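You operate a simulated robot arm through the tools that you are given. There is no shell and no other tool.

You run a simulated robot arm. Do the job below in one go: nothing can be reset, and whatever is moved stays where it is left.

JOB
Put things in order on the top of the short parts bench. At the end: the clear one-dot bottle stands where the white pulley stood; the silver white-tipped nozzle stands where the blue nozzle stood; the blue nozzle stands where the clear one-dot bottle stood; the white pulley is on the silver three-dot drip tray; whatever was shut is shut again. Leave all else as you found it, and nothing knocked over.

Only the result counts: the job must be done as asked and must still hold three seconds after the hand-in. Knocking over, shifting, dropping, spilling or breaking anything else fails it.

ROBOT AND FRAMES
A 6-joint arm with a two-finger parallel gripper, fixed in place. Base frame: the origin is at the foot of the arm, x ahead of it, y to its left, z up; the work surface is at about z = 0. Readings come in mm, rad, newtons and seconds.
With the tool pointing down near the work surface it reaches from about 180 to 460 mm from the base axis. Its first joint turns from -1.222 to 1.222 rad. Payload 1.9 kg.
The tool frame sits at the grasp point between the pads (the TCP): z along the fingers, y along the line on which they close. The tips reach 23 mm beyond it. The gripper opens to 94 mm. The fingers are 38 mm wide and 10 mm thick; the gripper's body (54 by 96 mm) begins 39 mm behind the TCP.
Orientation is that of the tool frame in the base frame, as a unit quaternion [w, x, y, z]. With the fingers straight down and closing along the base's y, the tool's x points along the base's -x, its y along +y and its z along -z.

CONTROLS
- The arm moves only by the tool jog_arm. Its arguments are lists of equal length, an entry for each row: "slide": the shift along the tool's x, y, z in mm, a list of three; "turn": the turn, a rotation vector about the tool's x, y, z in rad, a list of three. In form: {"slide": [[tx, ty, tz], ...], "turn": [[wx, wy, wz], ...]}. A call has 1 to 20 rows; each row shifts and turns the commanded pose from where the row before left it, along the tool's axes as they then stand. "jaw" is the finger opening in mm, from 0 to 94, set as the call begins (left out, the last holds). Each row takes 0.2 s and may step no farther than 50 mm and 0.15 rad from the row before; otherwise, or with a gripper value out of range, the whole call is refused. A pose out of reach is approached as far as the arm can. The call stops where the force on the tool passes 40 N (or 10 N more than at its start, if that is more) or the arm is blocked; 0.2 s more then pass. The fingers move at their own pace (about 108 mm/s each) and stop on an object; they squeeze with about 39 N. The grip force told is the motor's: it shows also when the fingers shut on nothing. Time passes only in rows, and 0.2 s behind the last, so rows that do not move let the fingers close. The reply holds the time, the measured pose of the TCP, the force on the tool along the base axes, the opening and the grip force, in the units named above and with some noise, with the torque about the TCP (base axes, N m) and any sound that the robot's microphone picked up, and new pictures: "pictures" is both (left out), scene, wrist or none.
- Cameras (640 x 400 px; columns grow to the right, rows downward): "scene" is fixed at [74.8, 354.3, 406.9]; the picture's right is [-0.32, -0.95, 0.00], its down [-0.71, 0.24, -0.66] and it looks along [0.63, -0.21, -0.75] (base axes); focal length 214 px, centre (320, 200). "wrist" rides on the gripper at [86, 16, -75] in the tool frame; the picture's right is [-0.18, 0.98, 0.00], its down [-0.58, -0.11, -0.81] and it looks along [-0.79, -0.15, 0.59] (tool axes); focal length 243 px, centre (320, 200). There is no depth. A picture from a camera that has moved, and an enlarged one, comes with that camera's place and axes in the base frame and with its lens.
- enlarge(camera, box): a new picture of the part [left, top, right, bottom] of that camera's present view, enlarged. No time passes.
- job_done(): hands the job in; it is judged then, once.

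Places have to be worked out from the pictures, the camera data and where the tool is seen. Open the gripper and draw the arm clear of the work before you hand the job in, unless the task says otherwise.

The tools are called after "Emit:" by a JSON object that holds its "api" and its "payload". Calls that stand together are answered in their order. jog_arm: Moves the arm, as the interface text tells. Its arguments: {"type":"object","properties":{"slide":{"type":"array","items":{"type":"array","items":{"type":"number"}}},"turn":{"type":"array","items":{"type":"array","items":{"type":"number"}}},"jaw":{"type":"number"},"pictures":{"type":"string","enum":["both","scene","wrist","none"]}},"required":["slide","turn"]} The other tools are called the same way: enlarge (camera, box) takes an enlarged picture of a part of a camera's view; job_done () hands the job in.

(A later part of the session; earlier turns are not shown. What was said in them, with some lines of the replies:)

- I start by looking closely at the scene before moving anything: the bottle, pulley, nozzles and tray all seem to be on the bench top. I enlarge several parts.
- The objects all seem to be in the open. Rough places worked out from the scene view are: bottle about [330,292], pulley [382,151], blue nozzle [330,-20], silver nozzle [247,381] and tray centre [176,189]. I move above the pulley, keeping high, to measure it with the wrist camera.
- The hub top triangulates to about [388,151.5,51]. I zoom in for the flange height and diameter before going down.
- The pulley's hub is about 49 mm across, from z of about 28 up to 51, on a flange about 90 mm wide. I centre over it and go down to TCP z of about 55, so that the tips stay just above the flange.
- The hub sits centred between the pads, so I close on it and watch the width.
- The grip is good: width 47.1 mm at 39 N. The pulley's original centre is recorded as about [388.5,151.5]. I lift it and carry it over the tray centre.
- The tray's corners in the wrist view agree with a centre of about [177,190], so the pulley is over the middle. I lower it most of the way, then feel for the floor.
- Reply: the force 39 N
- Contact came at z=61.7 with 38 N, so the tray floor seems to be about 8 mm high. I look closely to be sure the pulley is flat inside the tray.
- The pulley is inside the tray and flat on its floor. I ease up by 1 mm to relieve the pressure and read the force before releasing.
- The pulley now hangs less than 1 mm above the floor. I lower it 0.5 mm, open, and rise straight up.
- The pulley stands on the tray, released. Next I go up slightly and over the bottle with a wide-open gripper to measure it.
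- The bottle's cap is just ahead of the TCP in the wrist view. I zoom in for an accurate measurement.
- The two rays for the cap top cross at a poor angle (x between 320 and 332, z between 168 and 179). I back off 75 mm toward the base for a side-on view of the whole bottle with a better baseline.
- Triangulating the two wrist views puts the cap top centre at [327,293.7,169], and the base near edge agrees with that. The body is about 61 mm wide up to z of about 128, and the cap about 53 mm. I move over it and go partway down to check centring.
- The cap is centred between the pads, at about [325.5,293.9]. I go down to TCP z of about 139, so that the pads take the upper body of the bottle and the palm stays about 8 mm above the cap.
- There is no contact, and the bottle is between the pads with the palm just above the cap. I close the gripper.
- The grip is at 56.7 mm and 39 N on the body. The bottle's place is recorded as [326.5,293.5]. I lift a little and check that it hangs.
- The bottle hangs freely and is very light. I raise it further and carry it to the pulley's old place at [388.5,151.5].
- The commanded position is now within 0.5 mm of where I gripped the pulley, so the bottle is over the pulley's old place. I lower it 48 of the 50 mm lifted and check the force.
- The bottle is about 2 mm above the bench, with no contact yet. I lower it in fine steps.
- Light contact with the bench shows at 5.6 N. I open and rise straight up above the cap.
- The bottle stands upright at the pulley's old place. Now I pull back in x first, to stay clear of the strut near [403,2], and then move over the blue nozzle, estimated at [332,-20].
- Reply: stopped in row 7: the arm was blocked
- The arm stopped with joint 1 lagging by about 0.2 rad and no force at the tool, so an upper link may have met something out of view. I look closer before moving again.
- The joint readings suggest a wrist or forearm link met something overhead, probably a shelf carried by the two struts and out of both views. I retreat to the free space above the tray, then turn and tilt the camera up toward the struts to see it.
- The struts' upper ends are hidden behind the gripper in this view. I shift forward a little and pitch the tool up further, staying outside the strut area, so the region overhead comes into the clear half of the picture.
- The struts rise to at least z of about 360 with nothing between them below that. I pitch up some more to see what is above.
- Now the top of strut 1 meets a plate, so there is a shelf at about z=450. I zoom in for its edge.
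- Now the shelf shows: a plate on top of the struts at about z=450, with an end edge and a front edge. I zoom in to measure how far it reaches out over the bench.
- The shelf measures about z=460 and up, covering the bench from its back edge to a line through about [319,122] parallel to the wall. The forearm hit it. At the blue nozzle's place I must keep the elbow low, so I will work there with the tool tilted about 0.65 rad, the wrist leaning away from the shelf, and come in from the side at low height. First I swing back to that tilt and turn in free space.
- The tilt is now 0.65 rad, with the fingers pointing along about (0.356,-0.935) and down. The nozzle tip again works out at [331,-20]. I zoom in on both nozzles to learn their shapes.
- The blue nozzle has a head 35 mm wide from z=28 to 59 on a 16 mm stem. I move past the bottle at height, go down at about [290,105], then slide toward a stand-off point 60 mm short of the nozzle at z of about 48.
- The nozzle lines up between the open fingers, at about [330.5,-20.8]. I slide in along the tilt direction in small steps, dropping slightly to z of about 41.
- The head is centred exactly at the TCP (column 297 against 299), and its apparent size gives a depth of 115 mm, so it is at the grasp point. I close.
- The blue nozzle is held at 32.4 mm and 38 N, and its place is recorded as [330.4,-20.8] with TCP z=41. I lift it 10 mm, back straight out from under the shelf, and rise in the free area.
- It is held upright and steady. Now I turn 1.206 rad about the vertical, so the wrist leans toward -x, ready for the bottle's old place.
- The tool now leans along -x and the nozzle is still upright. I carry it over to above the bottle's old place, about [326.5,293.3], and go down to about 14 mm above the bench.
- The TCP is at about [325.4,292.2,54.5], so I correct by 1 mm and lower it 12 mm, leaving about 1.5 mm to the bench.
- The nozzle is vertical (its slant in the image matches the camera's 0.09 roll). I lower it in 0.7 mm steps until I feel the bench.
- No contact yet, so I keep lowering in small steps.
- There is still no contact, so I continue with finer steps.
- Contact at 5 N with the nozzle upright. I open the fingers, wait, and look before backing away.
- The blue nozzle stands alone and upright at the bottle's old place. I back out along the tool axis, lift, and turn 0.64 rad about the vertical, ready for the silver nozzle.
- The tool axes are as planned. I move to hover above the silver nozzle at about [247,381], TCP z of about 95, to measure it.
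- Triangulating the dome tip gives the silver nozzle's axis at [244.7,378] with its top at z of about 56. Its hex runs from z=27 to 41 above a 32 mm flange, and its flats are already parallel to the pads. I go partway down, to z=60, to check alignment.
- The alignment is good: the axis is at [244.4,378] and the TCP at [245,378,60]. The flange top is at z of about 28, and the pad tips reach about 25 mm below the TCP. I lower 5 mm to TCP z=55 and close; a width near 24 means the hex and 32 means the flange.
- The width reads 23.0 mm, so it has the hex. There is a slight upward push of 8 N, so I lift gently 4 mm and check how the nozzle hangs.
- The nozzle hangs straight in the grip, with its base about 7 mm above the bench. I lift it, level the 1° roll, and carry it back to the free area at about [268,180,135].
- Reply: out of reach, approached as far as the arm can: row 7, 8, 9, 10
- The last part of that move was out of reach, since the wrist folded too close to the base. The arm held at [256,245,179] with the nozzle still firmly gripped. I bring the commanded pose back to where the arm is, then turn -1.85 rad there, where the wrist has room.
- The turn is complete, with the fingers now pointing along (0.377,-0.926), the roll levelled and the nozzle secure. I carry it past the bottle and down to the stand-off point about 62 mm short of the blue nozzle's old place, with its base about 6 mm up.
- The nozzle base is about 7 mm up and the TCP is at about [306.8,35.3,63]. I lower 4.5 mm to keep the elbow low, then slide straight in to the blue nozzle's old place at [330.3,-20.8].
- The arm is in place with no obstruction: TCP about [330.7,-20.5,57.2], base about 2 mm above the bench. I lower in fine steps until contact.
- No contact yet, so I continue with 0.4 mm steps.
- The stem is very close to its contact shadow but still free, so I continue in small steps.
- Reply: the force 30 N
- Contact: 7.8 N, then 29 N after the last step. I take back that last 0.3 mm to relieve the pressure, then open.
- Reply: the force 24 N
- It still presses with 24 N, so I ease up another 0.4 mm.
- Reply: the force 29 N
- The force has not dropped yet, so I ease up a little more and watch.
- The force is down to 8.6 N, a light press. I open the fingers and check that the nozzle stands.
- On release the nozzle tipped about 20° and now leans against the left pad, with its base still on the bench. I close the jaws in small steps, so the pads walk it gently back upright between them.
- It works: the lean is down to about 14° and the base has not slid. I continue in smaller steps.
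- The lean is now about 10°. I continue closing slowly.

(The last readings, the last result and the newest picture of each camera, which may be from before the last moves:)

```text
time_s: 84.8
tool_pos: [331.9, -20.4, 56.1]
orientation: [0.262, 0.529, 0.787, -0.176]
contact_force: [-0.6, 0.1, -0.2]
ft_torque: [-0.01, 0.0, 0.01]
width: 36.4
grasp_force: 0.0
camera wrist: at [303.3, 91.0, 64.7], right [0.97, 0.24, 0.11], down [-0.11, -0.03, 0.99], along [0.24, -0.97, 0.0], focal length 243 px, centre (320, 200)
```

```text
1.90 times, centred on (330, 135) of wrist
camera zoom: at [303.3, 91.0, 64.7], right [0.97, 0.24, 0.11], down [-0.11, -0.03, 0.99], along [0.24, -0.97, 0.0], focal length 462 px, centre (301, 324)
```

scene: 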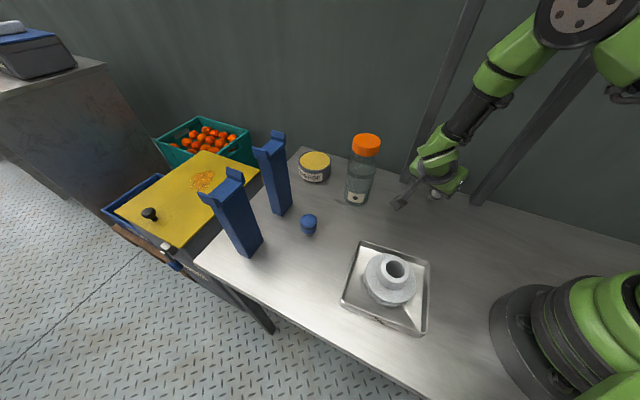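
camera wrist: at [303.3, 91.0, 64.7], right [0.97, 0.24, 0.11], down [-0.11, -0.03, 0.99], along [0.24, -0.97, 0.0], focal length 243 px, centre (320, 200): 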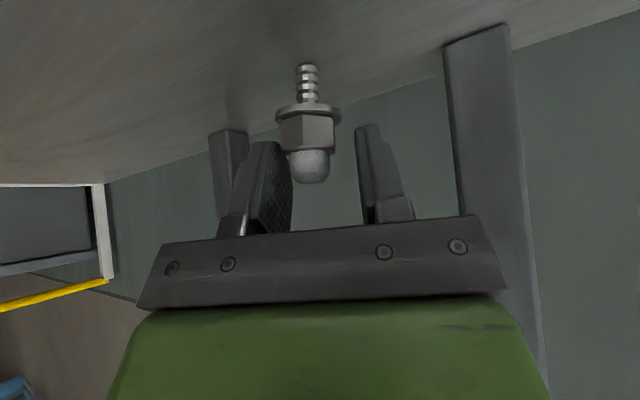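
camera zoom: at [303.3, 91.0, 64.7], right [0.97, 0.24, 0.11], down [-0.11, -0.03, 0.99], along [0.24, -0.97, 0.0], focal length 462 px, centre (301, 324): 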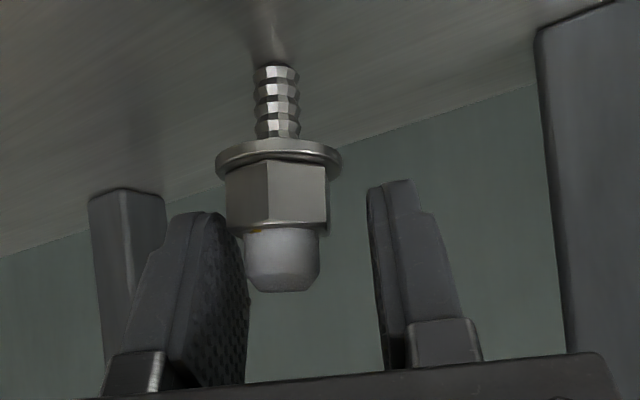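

The lean is now about 4° and still touching the left pad. I continue with 1 mm jaw steps until it settles upright on its own.

Emit:
{"api": "jog_arm", "payload": {"slide": [[0, 0, 0], [0, 0, 0]], "turn": [[0, 0, 0], [0, 0, 0]], "jaw": 35.5, "pictures": "none"}}

Emit:
{"api": "enlarge", "payload": {"camera": "wrist", "box": [240, 40, 400, 190]}}

Emit:
{"api": "jog_arm", "payload": {"slide": [[0, 0, 0], [0, 0, 0]], "turn": [[0, 0, 0], [0, 0, 0]], "jaw": 34.5, "pictures": "none"}}

Emit:
{"api": "enlarge", "payload": {"camera": "wrist", "box": [240, 40, 400, 190]}}

```text
time_s: 85.5
tool_pos: [331.4, -18.9, 55.8]
orientation: [0.262, 0.529, 0.788, -0.176]
contact_force: [0.2, 0.9, 0.4]
ft_torque: [-0.02, 0.02, -0.03]
width: 35.4
grasp_force: 0.1
```

```text
2.67 times, centred on (320, 115) of wrist
camera zoom: at [303.3, 91.0, 64.7], right [0.97, 0.24, 0.11], down [-0.11, -0.03, 0.99], along [0.24, -0.97, 0.0], focal length 647 px, centre (320, 427)
```

zoom: 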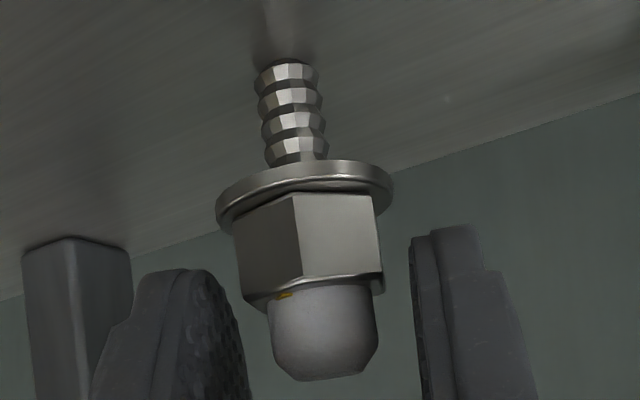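

```text
time_s: 86.0
tool_pos: [332.2, -19.6, 54.5]
orientation: [0.263, 0.529, 0.788, -0.176]
contact_force: [0.3, 0.0, 0.5]
ft_torque: [-0.03, 0.04, -0.02]
width: 34.5
grasp_force: 0.2
```

```text
2.67 times, centred on (320, 115) of wrist
camera zoom: at [303.3, 91.0, 64.7], right [0.97, 0.24, 0.11], down [-0.11, -0.03, 0.99], along [0.24, -0.97, 0.0], focal length 647 px, centre (320, 427)
```

zoom: 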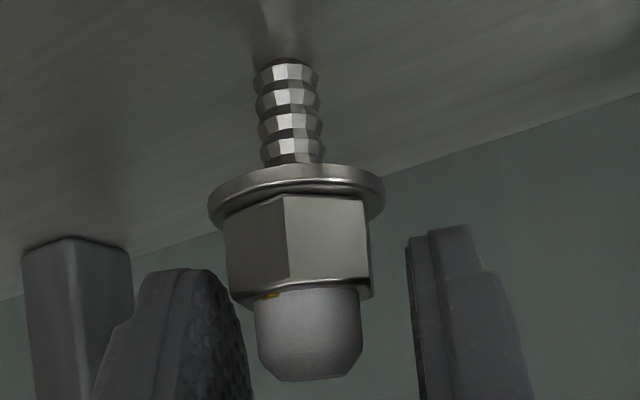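

It is nearly upright and seems to be rocking slightly between the pads (+1.4°, then -2°). I wait a moment to see where it settles.

Emit:
{"api": "jog_arm", "payload": {"slide": [[0, 0, 0], [0, 0, 0], [0, 0, 0], [0, 0, 0], [0, 0, 0]], "turn": [[0, 0, 0], [0, 0, 0], [0, 0, 0], [0, 0, 0], [0, 0, 0]], "pictures": "none"}}

Emit:
{"api": "enlarge", "payload": {"camera": "wrist", "box": [240, 40, 400, 190]}}

Emit:
{"api": "jog_arm", "payload": {"slide": [[0, 0, 0], [0, 0, 0], [0, 0, 0]], "turn": [[0, 0, 0], [0, 0, 0], [0, 0, 0]], "pictures": "none"}}

Emit:
{"api": "enlarge", "payload": {"camera": "wrist", "box": [240, 40, 400, 190]}}

```text
time_s: 87.2
tool_pos: [331.4, -20.3, 55.4]
orientation: [0.262, 0.528, 0.788, -0.176]
contact_force: [-0.6, 0.0, 1.4]
ft_torque: [0.0, -0.03, -0.02]
width: 34.6
grasp_force: 0.0
```

```text
2.67 times, centred on (320, 115) of wrist
camera zoom: at [303.3, 91.0, 64.7], right [0.97, 0.24, 0.11], down [-0.11, -0.03, 0.99], along [0.24, -0.97, 0.0], focal length 647 px, centre (320, 427)
```

zoom: 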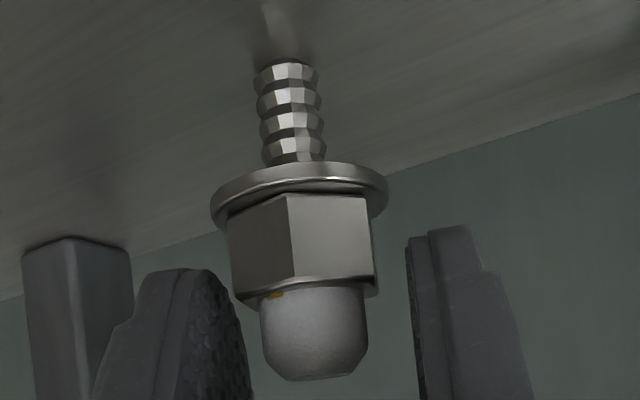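

```text
time_s: 88.0
tool_pos: [330.8, -19.9, 55.8]
orientation: [0.262, 0.529, 0.788, -0.175]
contact_force: [-0.6, 0.2, 0.2]
ft_torque: [0.0, 0.0, 0.01]
width: 34.5
grasp_force: 0.0
```

```text
2.67 times, centred on (320, 115) of wrist
camera zoom: at [303.3, 91.0, 64.7], right [0.97, 0.24, 0.11], down [-0.11, -0.03, 0.99], along [0.24, -0.97, 0.0], focal length 647 px, centre (320, 427)
```

zoom: 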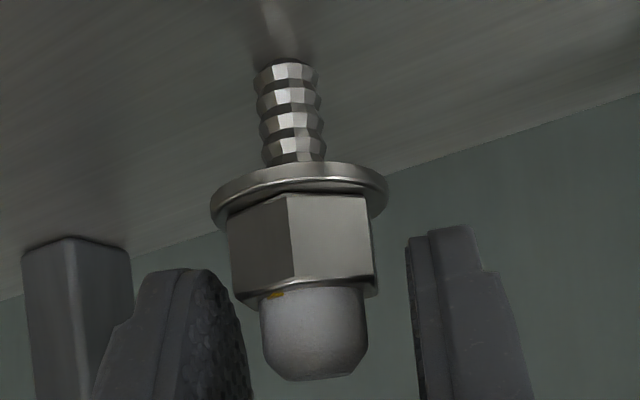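

It has settled: two pictures 0.8 s apart are identical and show it upright and standing free, with gaps to both pads. I open the jaws, which moves the pads away from it, and look again before retreating.

Emit:
{"api": "jog_arm", "payload": {"slide": [[0, 0, 0], [0, 0, 0], [0, 0, 0]], "turn": [[0, 0, 0], [0, 0, 0], [0, 0, 0]], "jaw": 62, "pictures": "none"}}

Emit:
{"api": "enlarge", "payload": {"camera": "wrist", "box": [240, 40, 400, 190]}}

```text
time_s: 88.8
tool_pos: [330.4, -20.5, 56.4]
orientation: [0.262, 0.529, 0.788, -0.176]
contact_force: [0.2, 0.3, -0.6]
ft_torque: [0.02, 0.01, -0.01]
width: 62.0
grasp_force: 0.0
```

```text
2.67 times, centred on (320, 115) of wrist
camera zoom: at [303.3, 91.0, 64.7], right [0.97, 0.24, 0.11], down [-0.11, -0.03, 0.99], along [0.24, -0.97, 0.0], focal length 647 px, centre (320, 427)
```

zoom: 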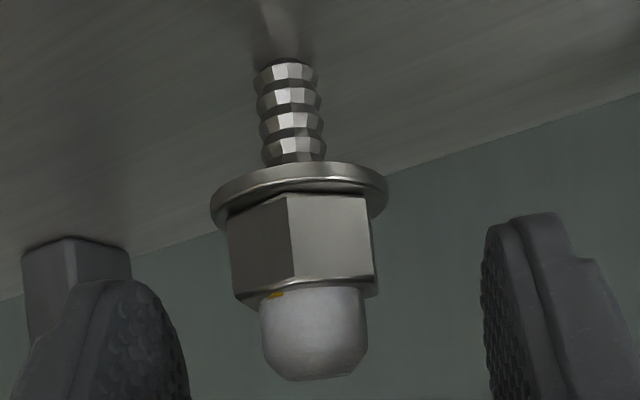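

The nozzle did not move at all while the jaws opened. I back straight out along the approach line at constant height.

Emit:
{"api": "jog_arm", "payload": {"slide": [[6.4, 0, -4.8], [9.6, 0, -7.2], [12.8, 0, -9.6], [12.8, 0, -9.6], [12.8, 0, -9.6], [0, 0, 0]], "turn": [[0, 0, 0], [0, 0, 0], [0, 0, 0], [0, 0, 0], [0, 0, 0], [0, 0, 0]], "pictures": "both"}}

Emit:
{"api": "enlarge", "payload": {"camera": "wrist", "box": [240, 40, 400, 220]}}

Emit:
{"api": "enlarge", "payload": {"camera": "scene", "box": [400, 140, 480, 220]}}

```text
time_s: 90.2
tool_pos: [305.8, 41.7, 55.5]
orientation: [0.262, 0.528, 0.789, -0.175]
contact_force: [0.5, 0.0, -0.4]
ft_torque: [-0.01, 0.0, 0.0]
width: 61.9
grasp_force: 0.1
camera wrist: at [276.6, 152.7, 64.9], right [0.97, 0.24, 0.11], down [-0.11, -0.03, 0.99], along [0.24, -0.97, 0.0], focal length 243 px, centre (320, 200)
```

scene: 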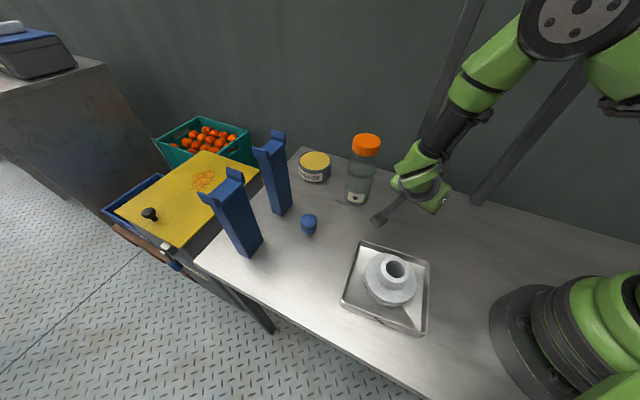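
wrist: 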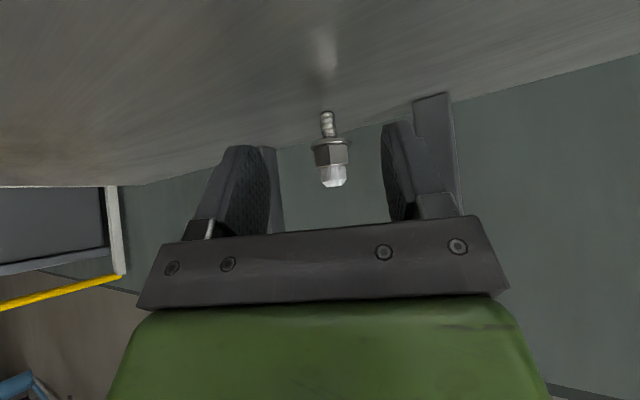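

```text
2.22 times, centred on (320, 130) of wrist
camera zoom: at [276.6, 152.7, 64.9], right [0.97, 0.24, 0.11], down [-0.11, -0.03, 0.99], along [0.24, -0.97, 0.0], focal length 539 px, centre (320, 356)
```

zoom: 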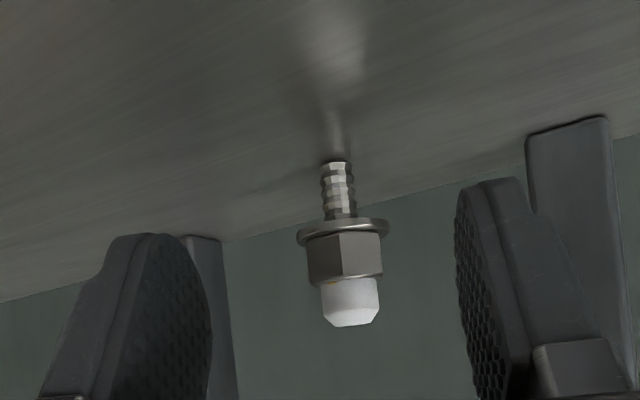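

```text
5.00 times, centred on (440, 180) of scene
camera zoom: at [74.8, 354.3, 406.9], right [-0.32, -0.95, 0.0], down [-0.71, 0.24, -0.66], along [0.63, -0.21, -0.75], focal length 1072 px, centre (-280, 300)
```

zoom: 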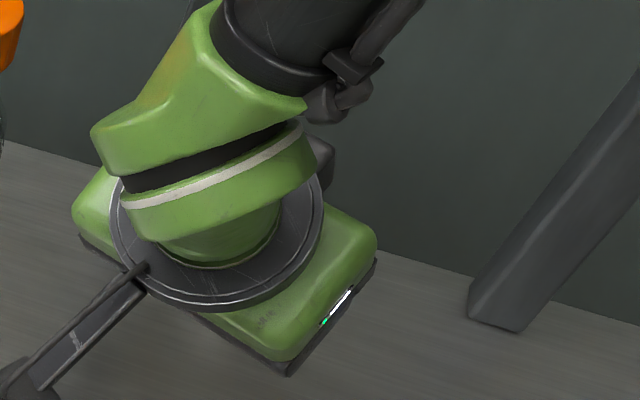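

It stands on its own at the blue nozzle's old place. I draw the arm back out from under the shelf and up, clear of everything, to inspect the whole bench.

Emit:
{"api": "jog_arm", "payload": {"slide": [[9, 1.6, -25.4], [9, 1.6, -25.4], [9, 1.6, -25.4], [9.8, 3, -24], [9.8, 3, -24], [9.8, 3, -24], [5, 8, -25], [5, 8, -25], [0, 0, 0]], "turn": [[0, 0, 0], [0, 0, 0], [0, 0, 0], [0, 0, 0], [0, 0, 0], [0, 0, 0], [0, 0, 0], [0, 0, 0], [0, 0, 0]], "pictures": "both"}}

Emit:
{"api": "enlarge", "payload": {"camera": "scene", "box": [340, 120, 480, 230]}}

Emit:
{"api": "enlarge", "payload": {"camera": "scene", "box": [190, 120, 440, 340]}}

```text
time_s: 92.2
tool_pos: [267.1, 213.0, 174.1]
orientation: [0.262, 0.528, 0.788, -0.176]
contact_force: [0.8, -0.1, -0.7]
ft_torque: [0.03, 0.02, -0.01]
width: 62.0
grasp_force: 0.0
camera wrist: at [239.1, 324.1, 183.3], right [0.97, 0.24, 0.11], down [-0.11, -0.03, 0.99], along [0.24, -0.97, 0.0], focal length 243 px, centre (320, 200)
```

scene: 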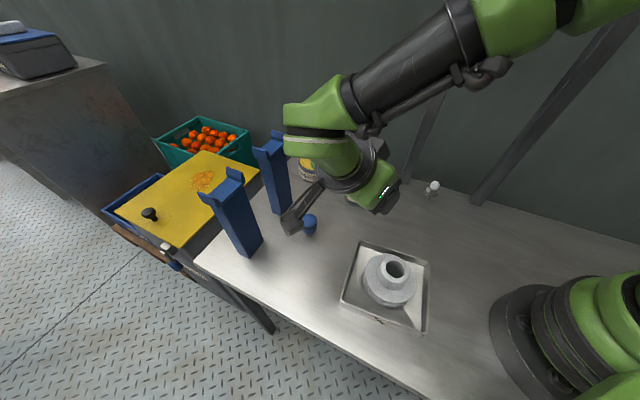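
wrist: 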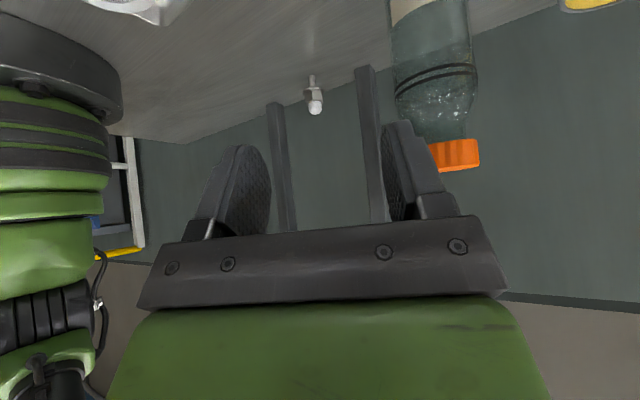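

```text
3.64 times, centred on (410, 175) of scene
camera zoom: at [74.8, 354.3, 406.9], right [-0.32, -0.95, 0.0], down [-0.71, 0.24, -0.66], along [0.63, -0.21, -0.75], focal length 780 px, centre (-7, 291)
```

zoom: 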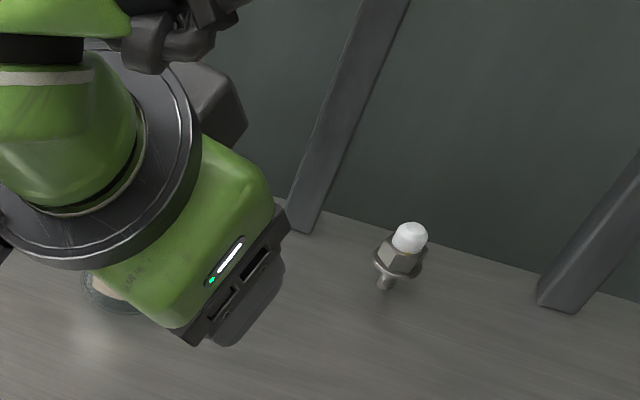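

```text
1.82 times, centred on (315, 230) of scene
camera zoom: at [74.8, 354.3, 406.9], right [-0.32, -0.95, 0.0], down [-0.71, 0.24, -0.66], along [0.63, -0.21, -0.75], focal length 390 px, centre (329, 146)
```

zoom: 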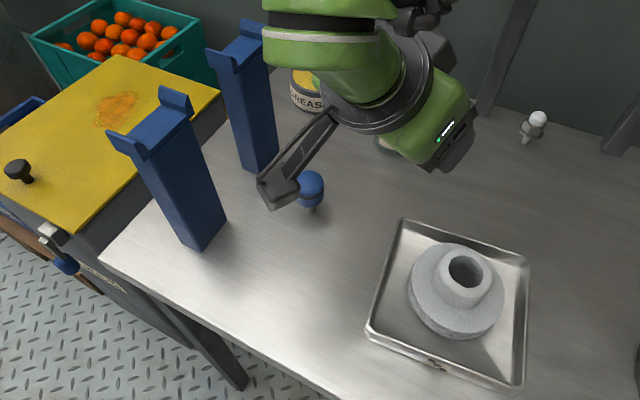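

The silver nozzle's base is at the same scene pixel (427,198) as the blue nozzle's was at the start (427,199). I move the arm further up and aside to see the bottle and blue nozzle unobstructed.

Emit:
{"api": "jog_arm", "payload": {"slide": [[-15.8, -11.8, -17.3], [-15.8, -11.8, -17.3], [-15.8, -11.8, -17.3], [0, 0, 0]], "turn": [[0, 0, 0], [0, 0, 0], [0, 0, 0], [0, 0, 0]], "pictures": "both"}}

Emit:
{"api": "enlarge", "payload": {"camera": "scene", "box": [190, 120, 480, 340]}}

```text
time_s: 93.2
tool_pos: [238.2, 191.4, 244.6]
orientation: [0.262, 0.529, 0.788, -0.176]
contact_force: [0.1, 0.1, -0.6]
ft_torque: [0.02, 0.0, 0.02]
width: 61.9
grasp_force: 0.0
camera wrist: at [210.0, 302.7, 254.4], right [0.97, 0.24, 0.11], down [-0.11, -0.03, 0.99], along [0.24, -0.97, 0.0], focal length 243 px, centre (320, 200)
```

scene: 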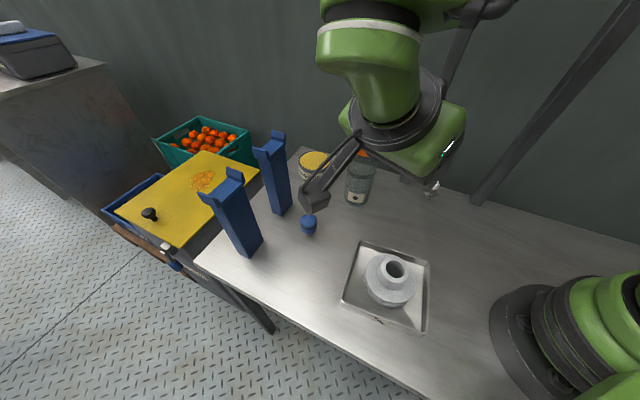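
wrist: 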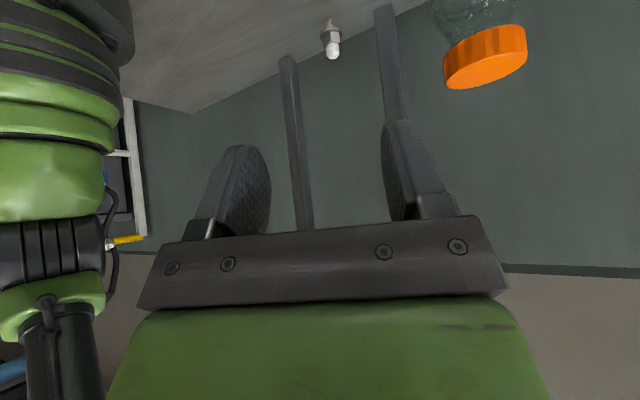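

```text
1.82 times, centred on (335, 230) of scene
camera zoom: at [74.8, 354.3, 406.9], right [-0.32, -0.95, 0.0], down [-0.71, 0.24, -0.66], along [0.63, -0.21, -0.75], focal length 390 px, centre (293, 146)
```

zoom: 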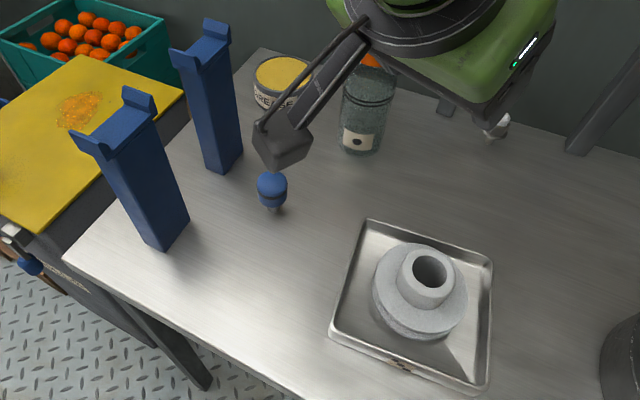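

Everything looks in order. I zoom in on each object for a last check.

Emit:
{"api": "enlarge", "payload": {"camera": "scene", "box": [280, 150, 400, 250]}}

Emit:
{"api": "enlarge", "payload": {"camera": "scene", "box": [410, 160, 470, 220]}}

Emit:
{"api": "enlarge", "payload": {"camera": "scene", "box": [190, 120, 310, 300]}}

```text
4.00 times, centred on (340, 200) of scene
camera zoom: at [74.8, 354.3, 406.9], right [-0.32, -0.95, 0.0], down [-0.71, 0.24, -0.66], along [0.63, -0.21, -0.75], focal length 858 px, centre (240, 200)
```

zoom: 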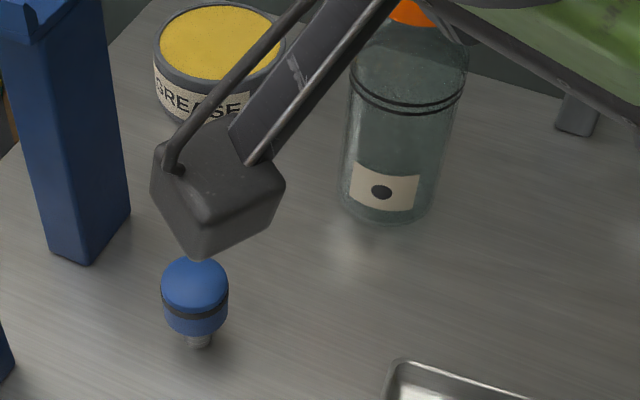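

```text
6.67 times, centred on (440, 190) of scene
camera zoom: at [74.8, 354.3, 406.9], right [-0.32, -0.95, 0.0], down [-0.71, 0.24, -0.66], along [0.63, -0.21, -0.75], focal length 1430 px, centre (-480, 267)
```

zoom: 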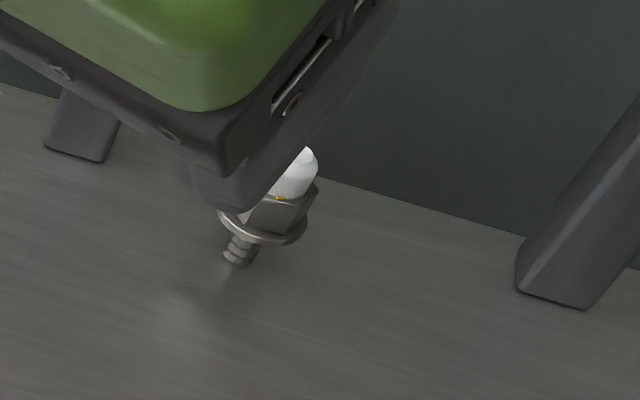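

```text
2.22 times, centred on (250, 210) of scene
camera zoom: at [74.8, 354.3, 406.9], right [-0.32, -0.95, 0.0], down [-0.71, 0.24, -0.66], along [0.63, -0.21, -0.75], focal length 477 px, centre (476, 178)
```

zoom: 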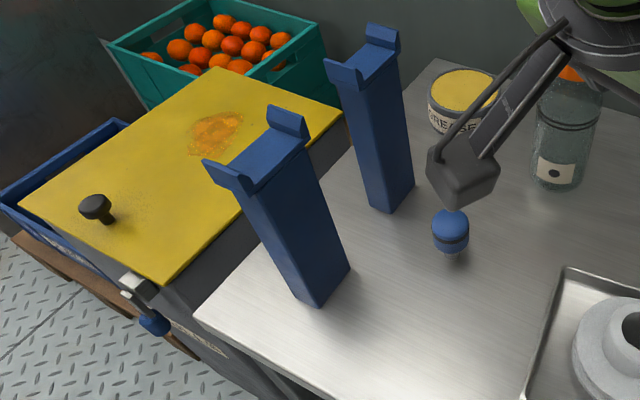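

Final check: the bottle stands where the pulley was, the silver nozzle upright where the blue one was, the blue nozzle upright where the bottle was, and the pulley on the tray. Posts, can and lids are as I found them, and the gripper is open and clear, so I hand in.

Emit:
{"api": "job_done", "payload": {}}

```text
The job is handed in.
```

The job is handed in, with everything in its asked-for place by my last pictures. I have not seen the judge's verdict.

| Object | Where it is now |
|---|---|
| Clear one-dot bottle | Standing where the white pulley stood, about [387, 151] |
| Silver white-tipped nozzle | Standing upright where the blue nozzle stood, about [331, -21] |
| Blue nozzle | Standing where the bottle stood, about [326, 294] |
| White pulley | Flat on the silver three-dot drip tray, near its centre |

I judge the bottle and both nozzles to be within about 3 mm of their target spots. I opened nothing, so nothing needed shutting again. The blue posts, grease can and tray look unmoved in the pictures.

- **Arm blocked by the shelf:** An upper link of the arm ran into the shelf held up by the two struts, which was out of view. I saw no sign that it moved, and I worked under it with the tool tilted from then on.
- **Silver nozzle leaned on release:** It tipped about 20° and rested against one finger. I walked it back upright with small jaw steps, and it stood still for about 4 seconds before I handed in. It has a narrow foot and may tip easily, so it is the object I am least sure of.
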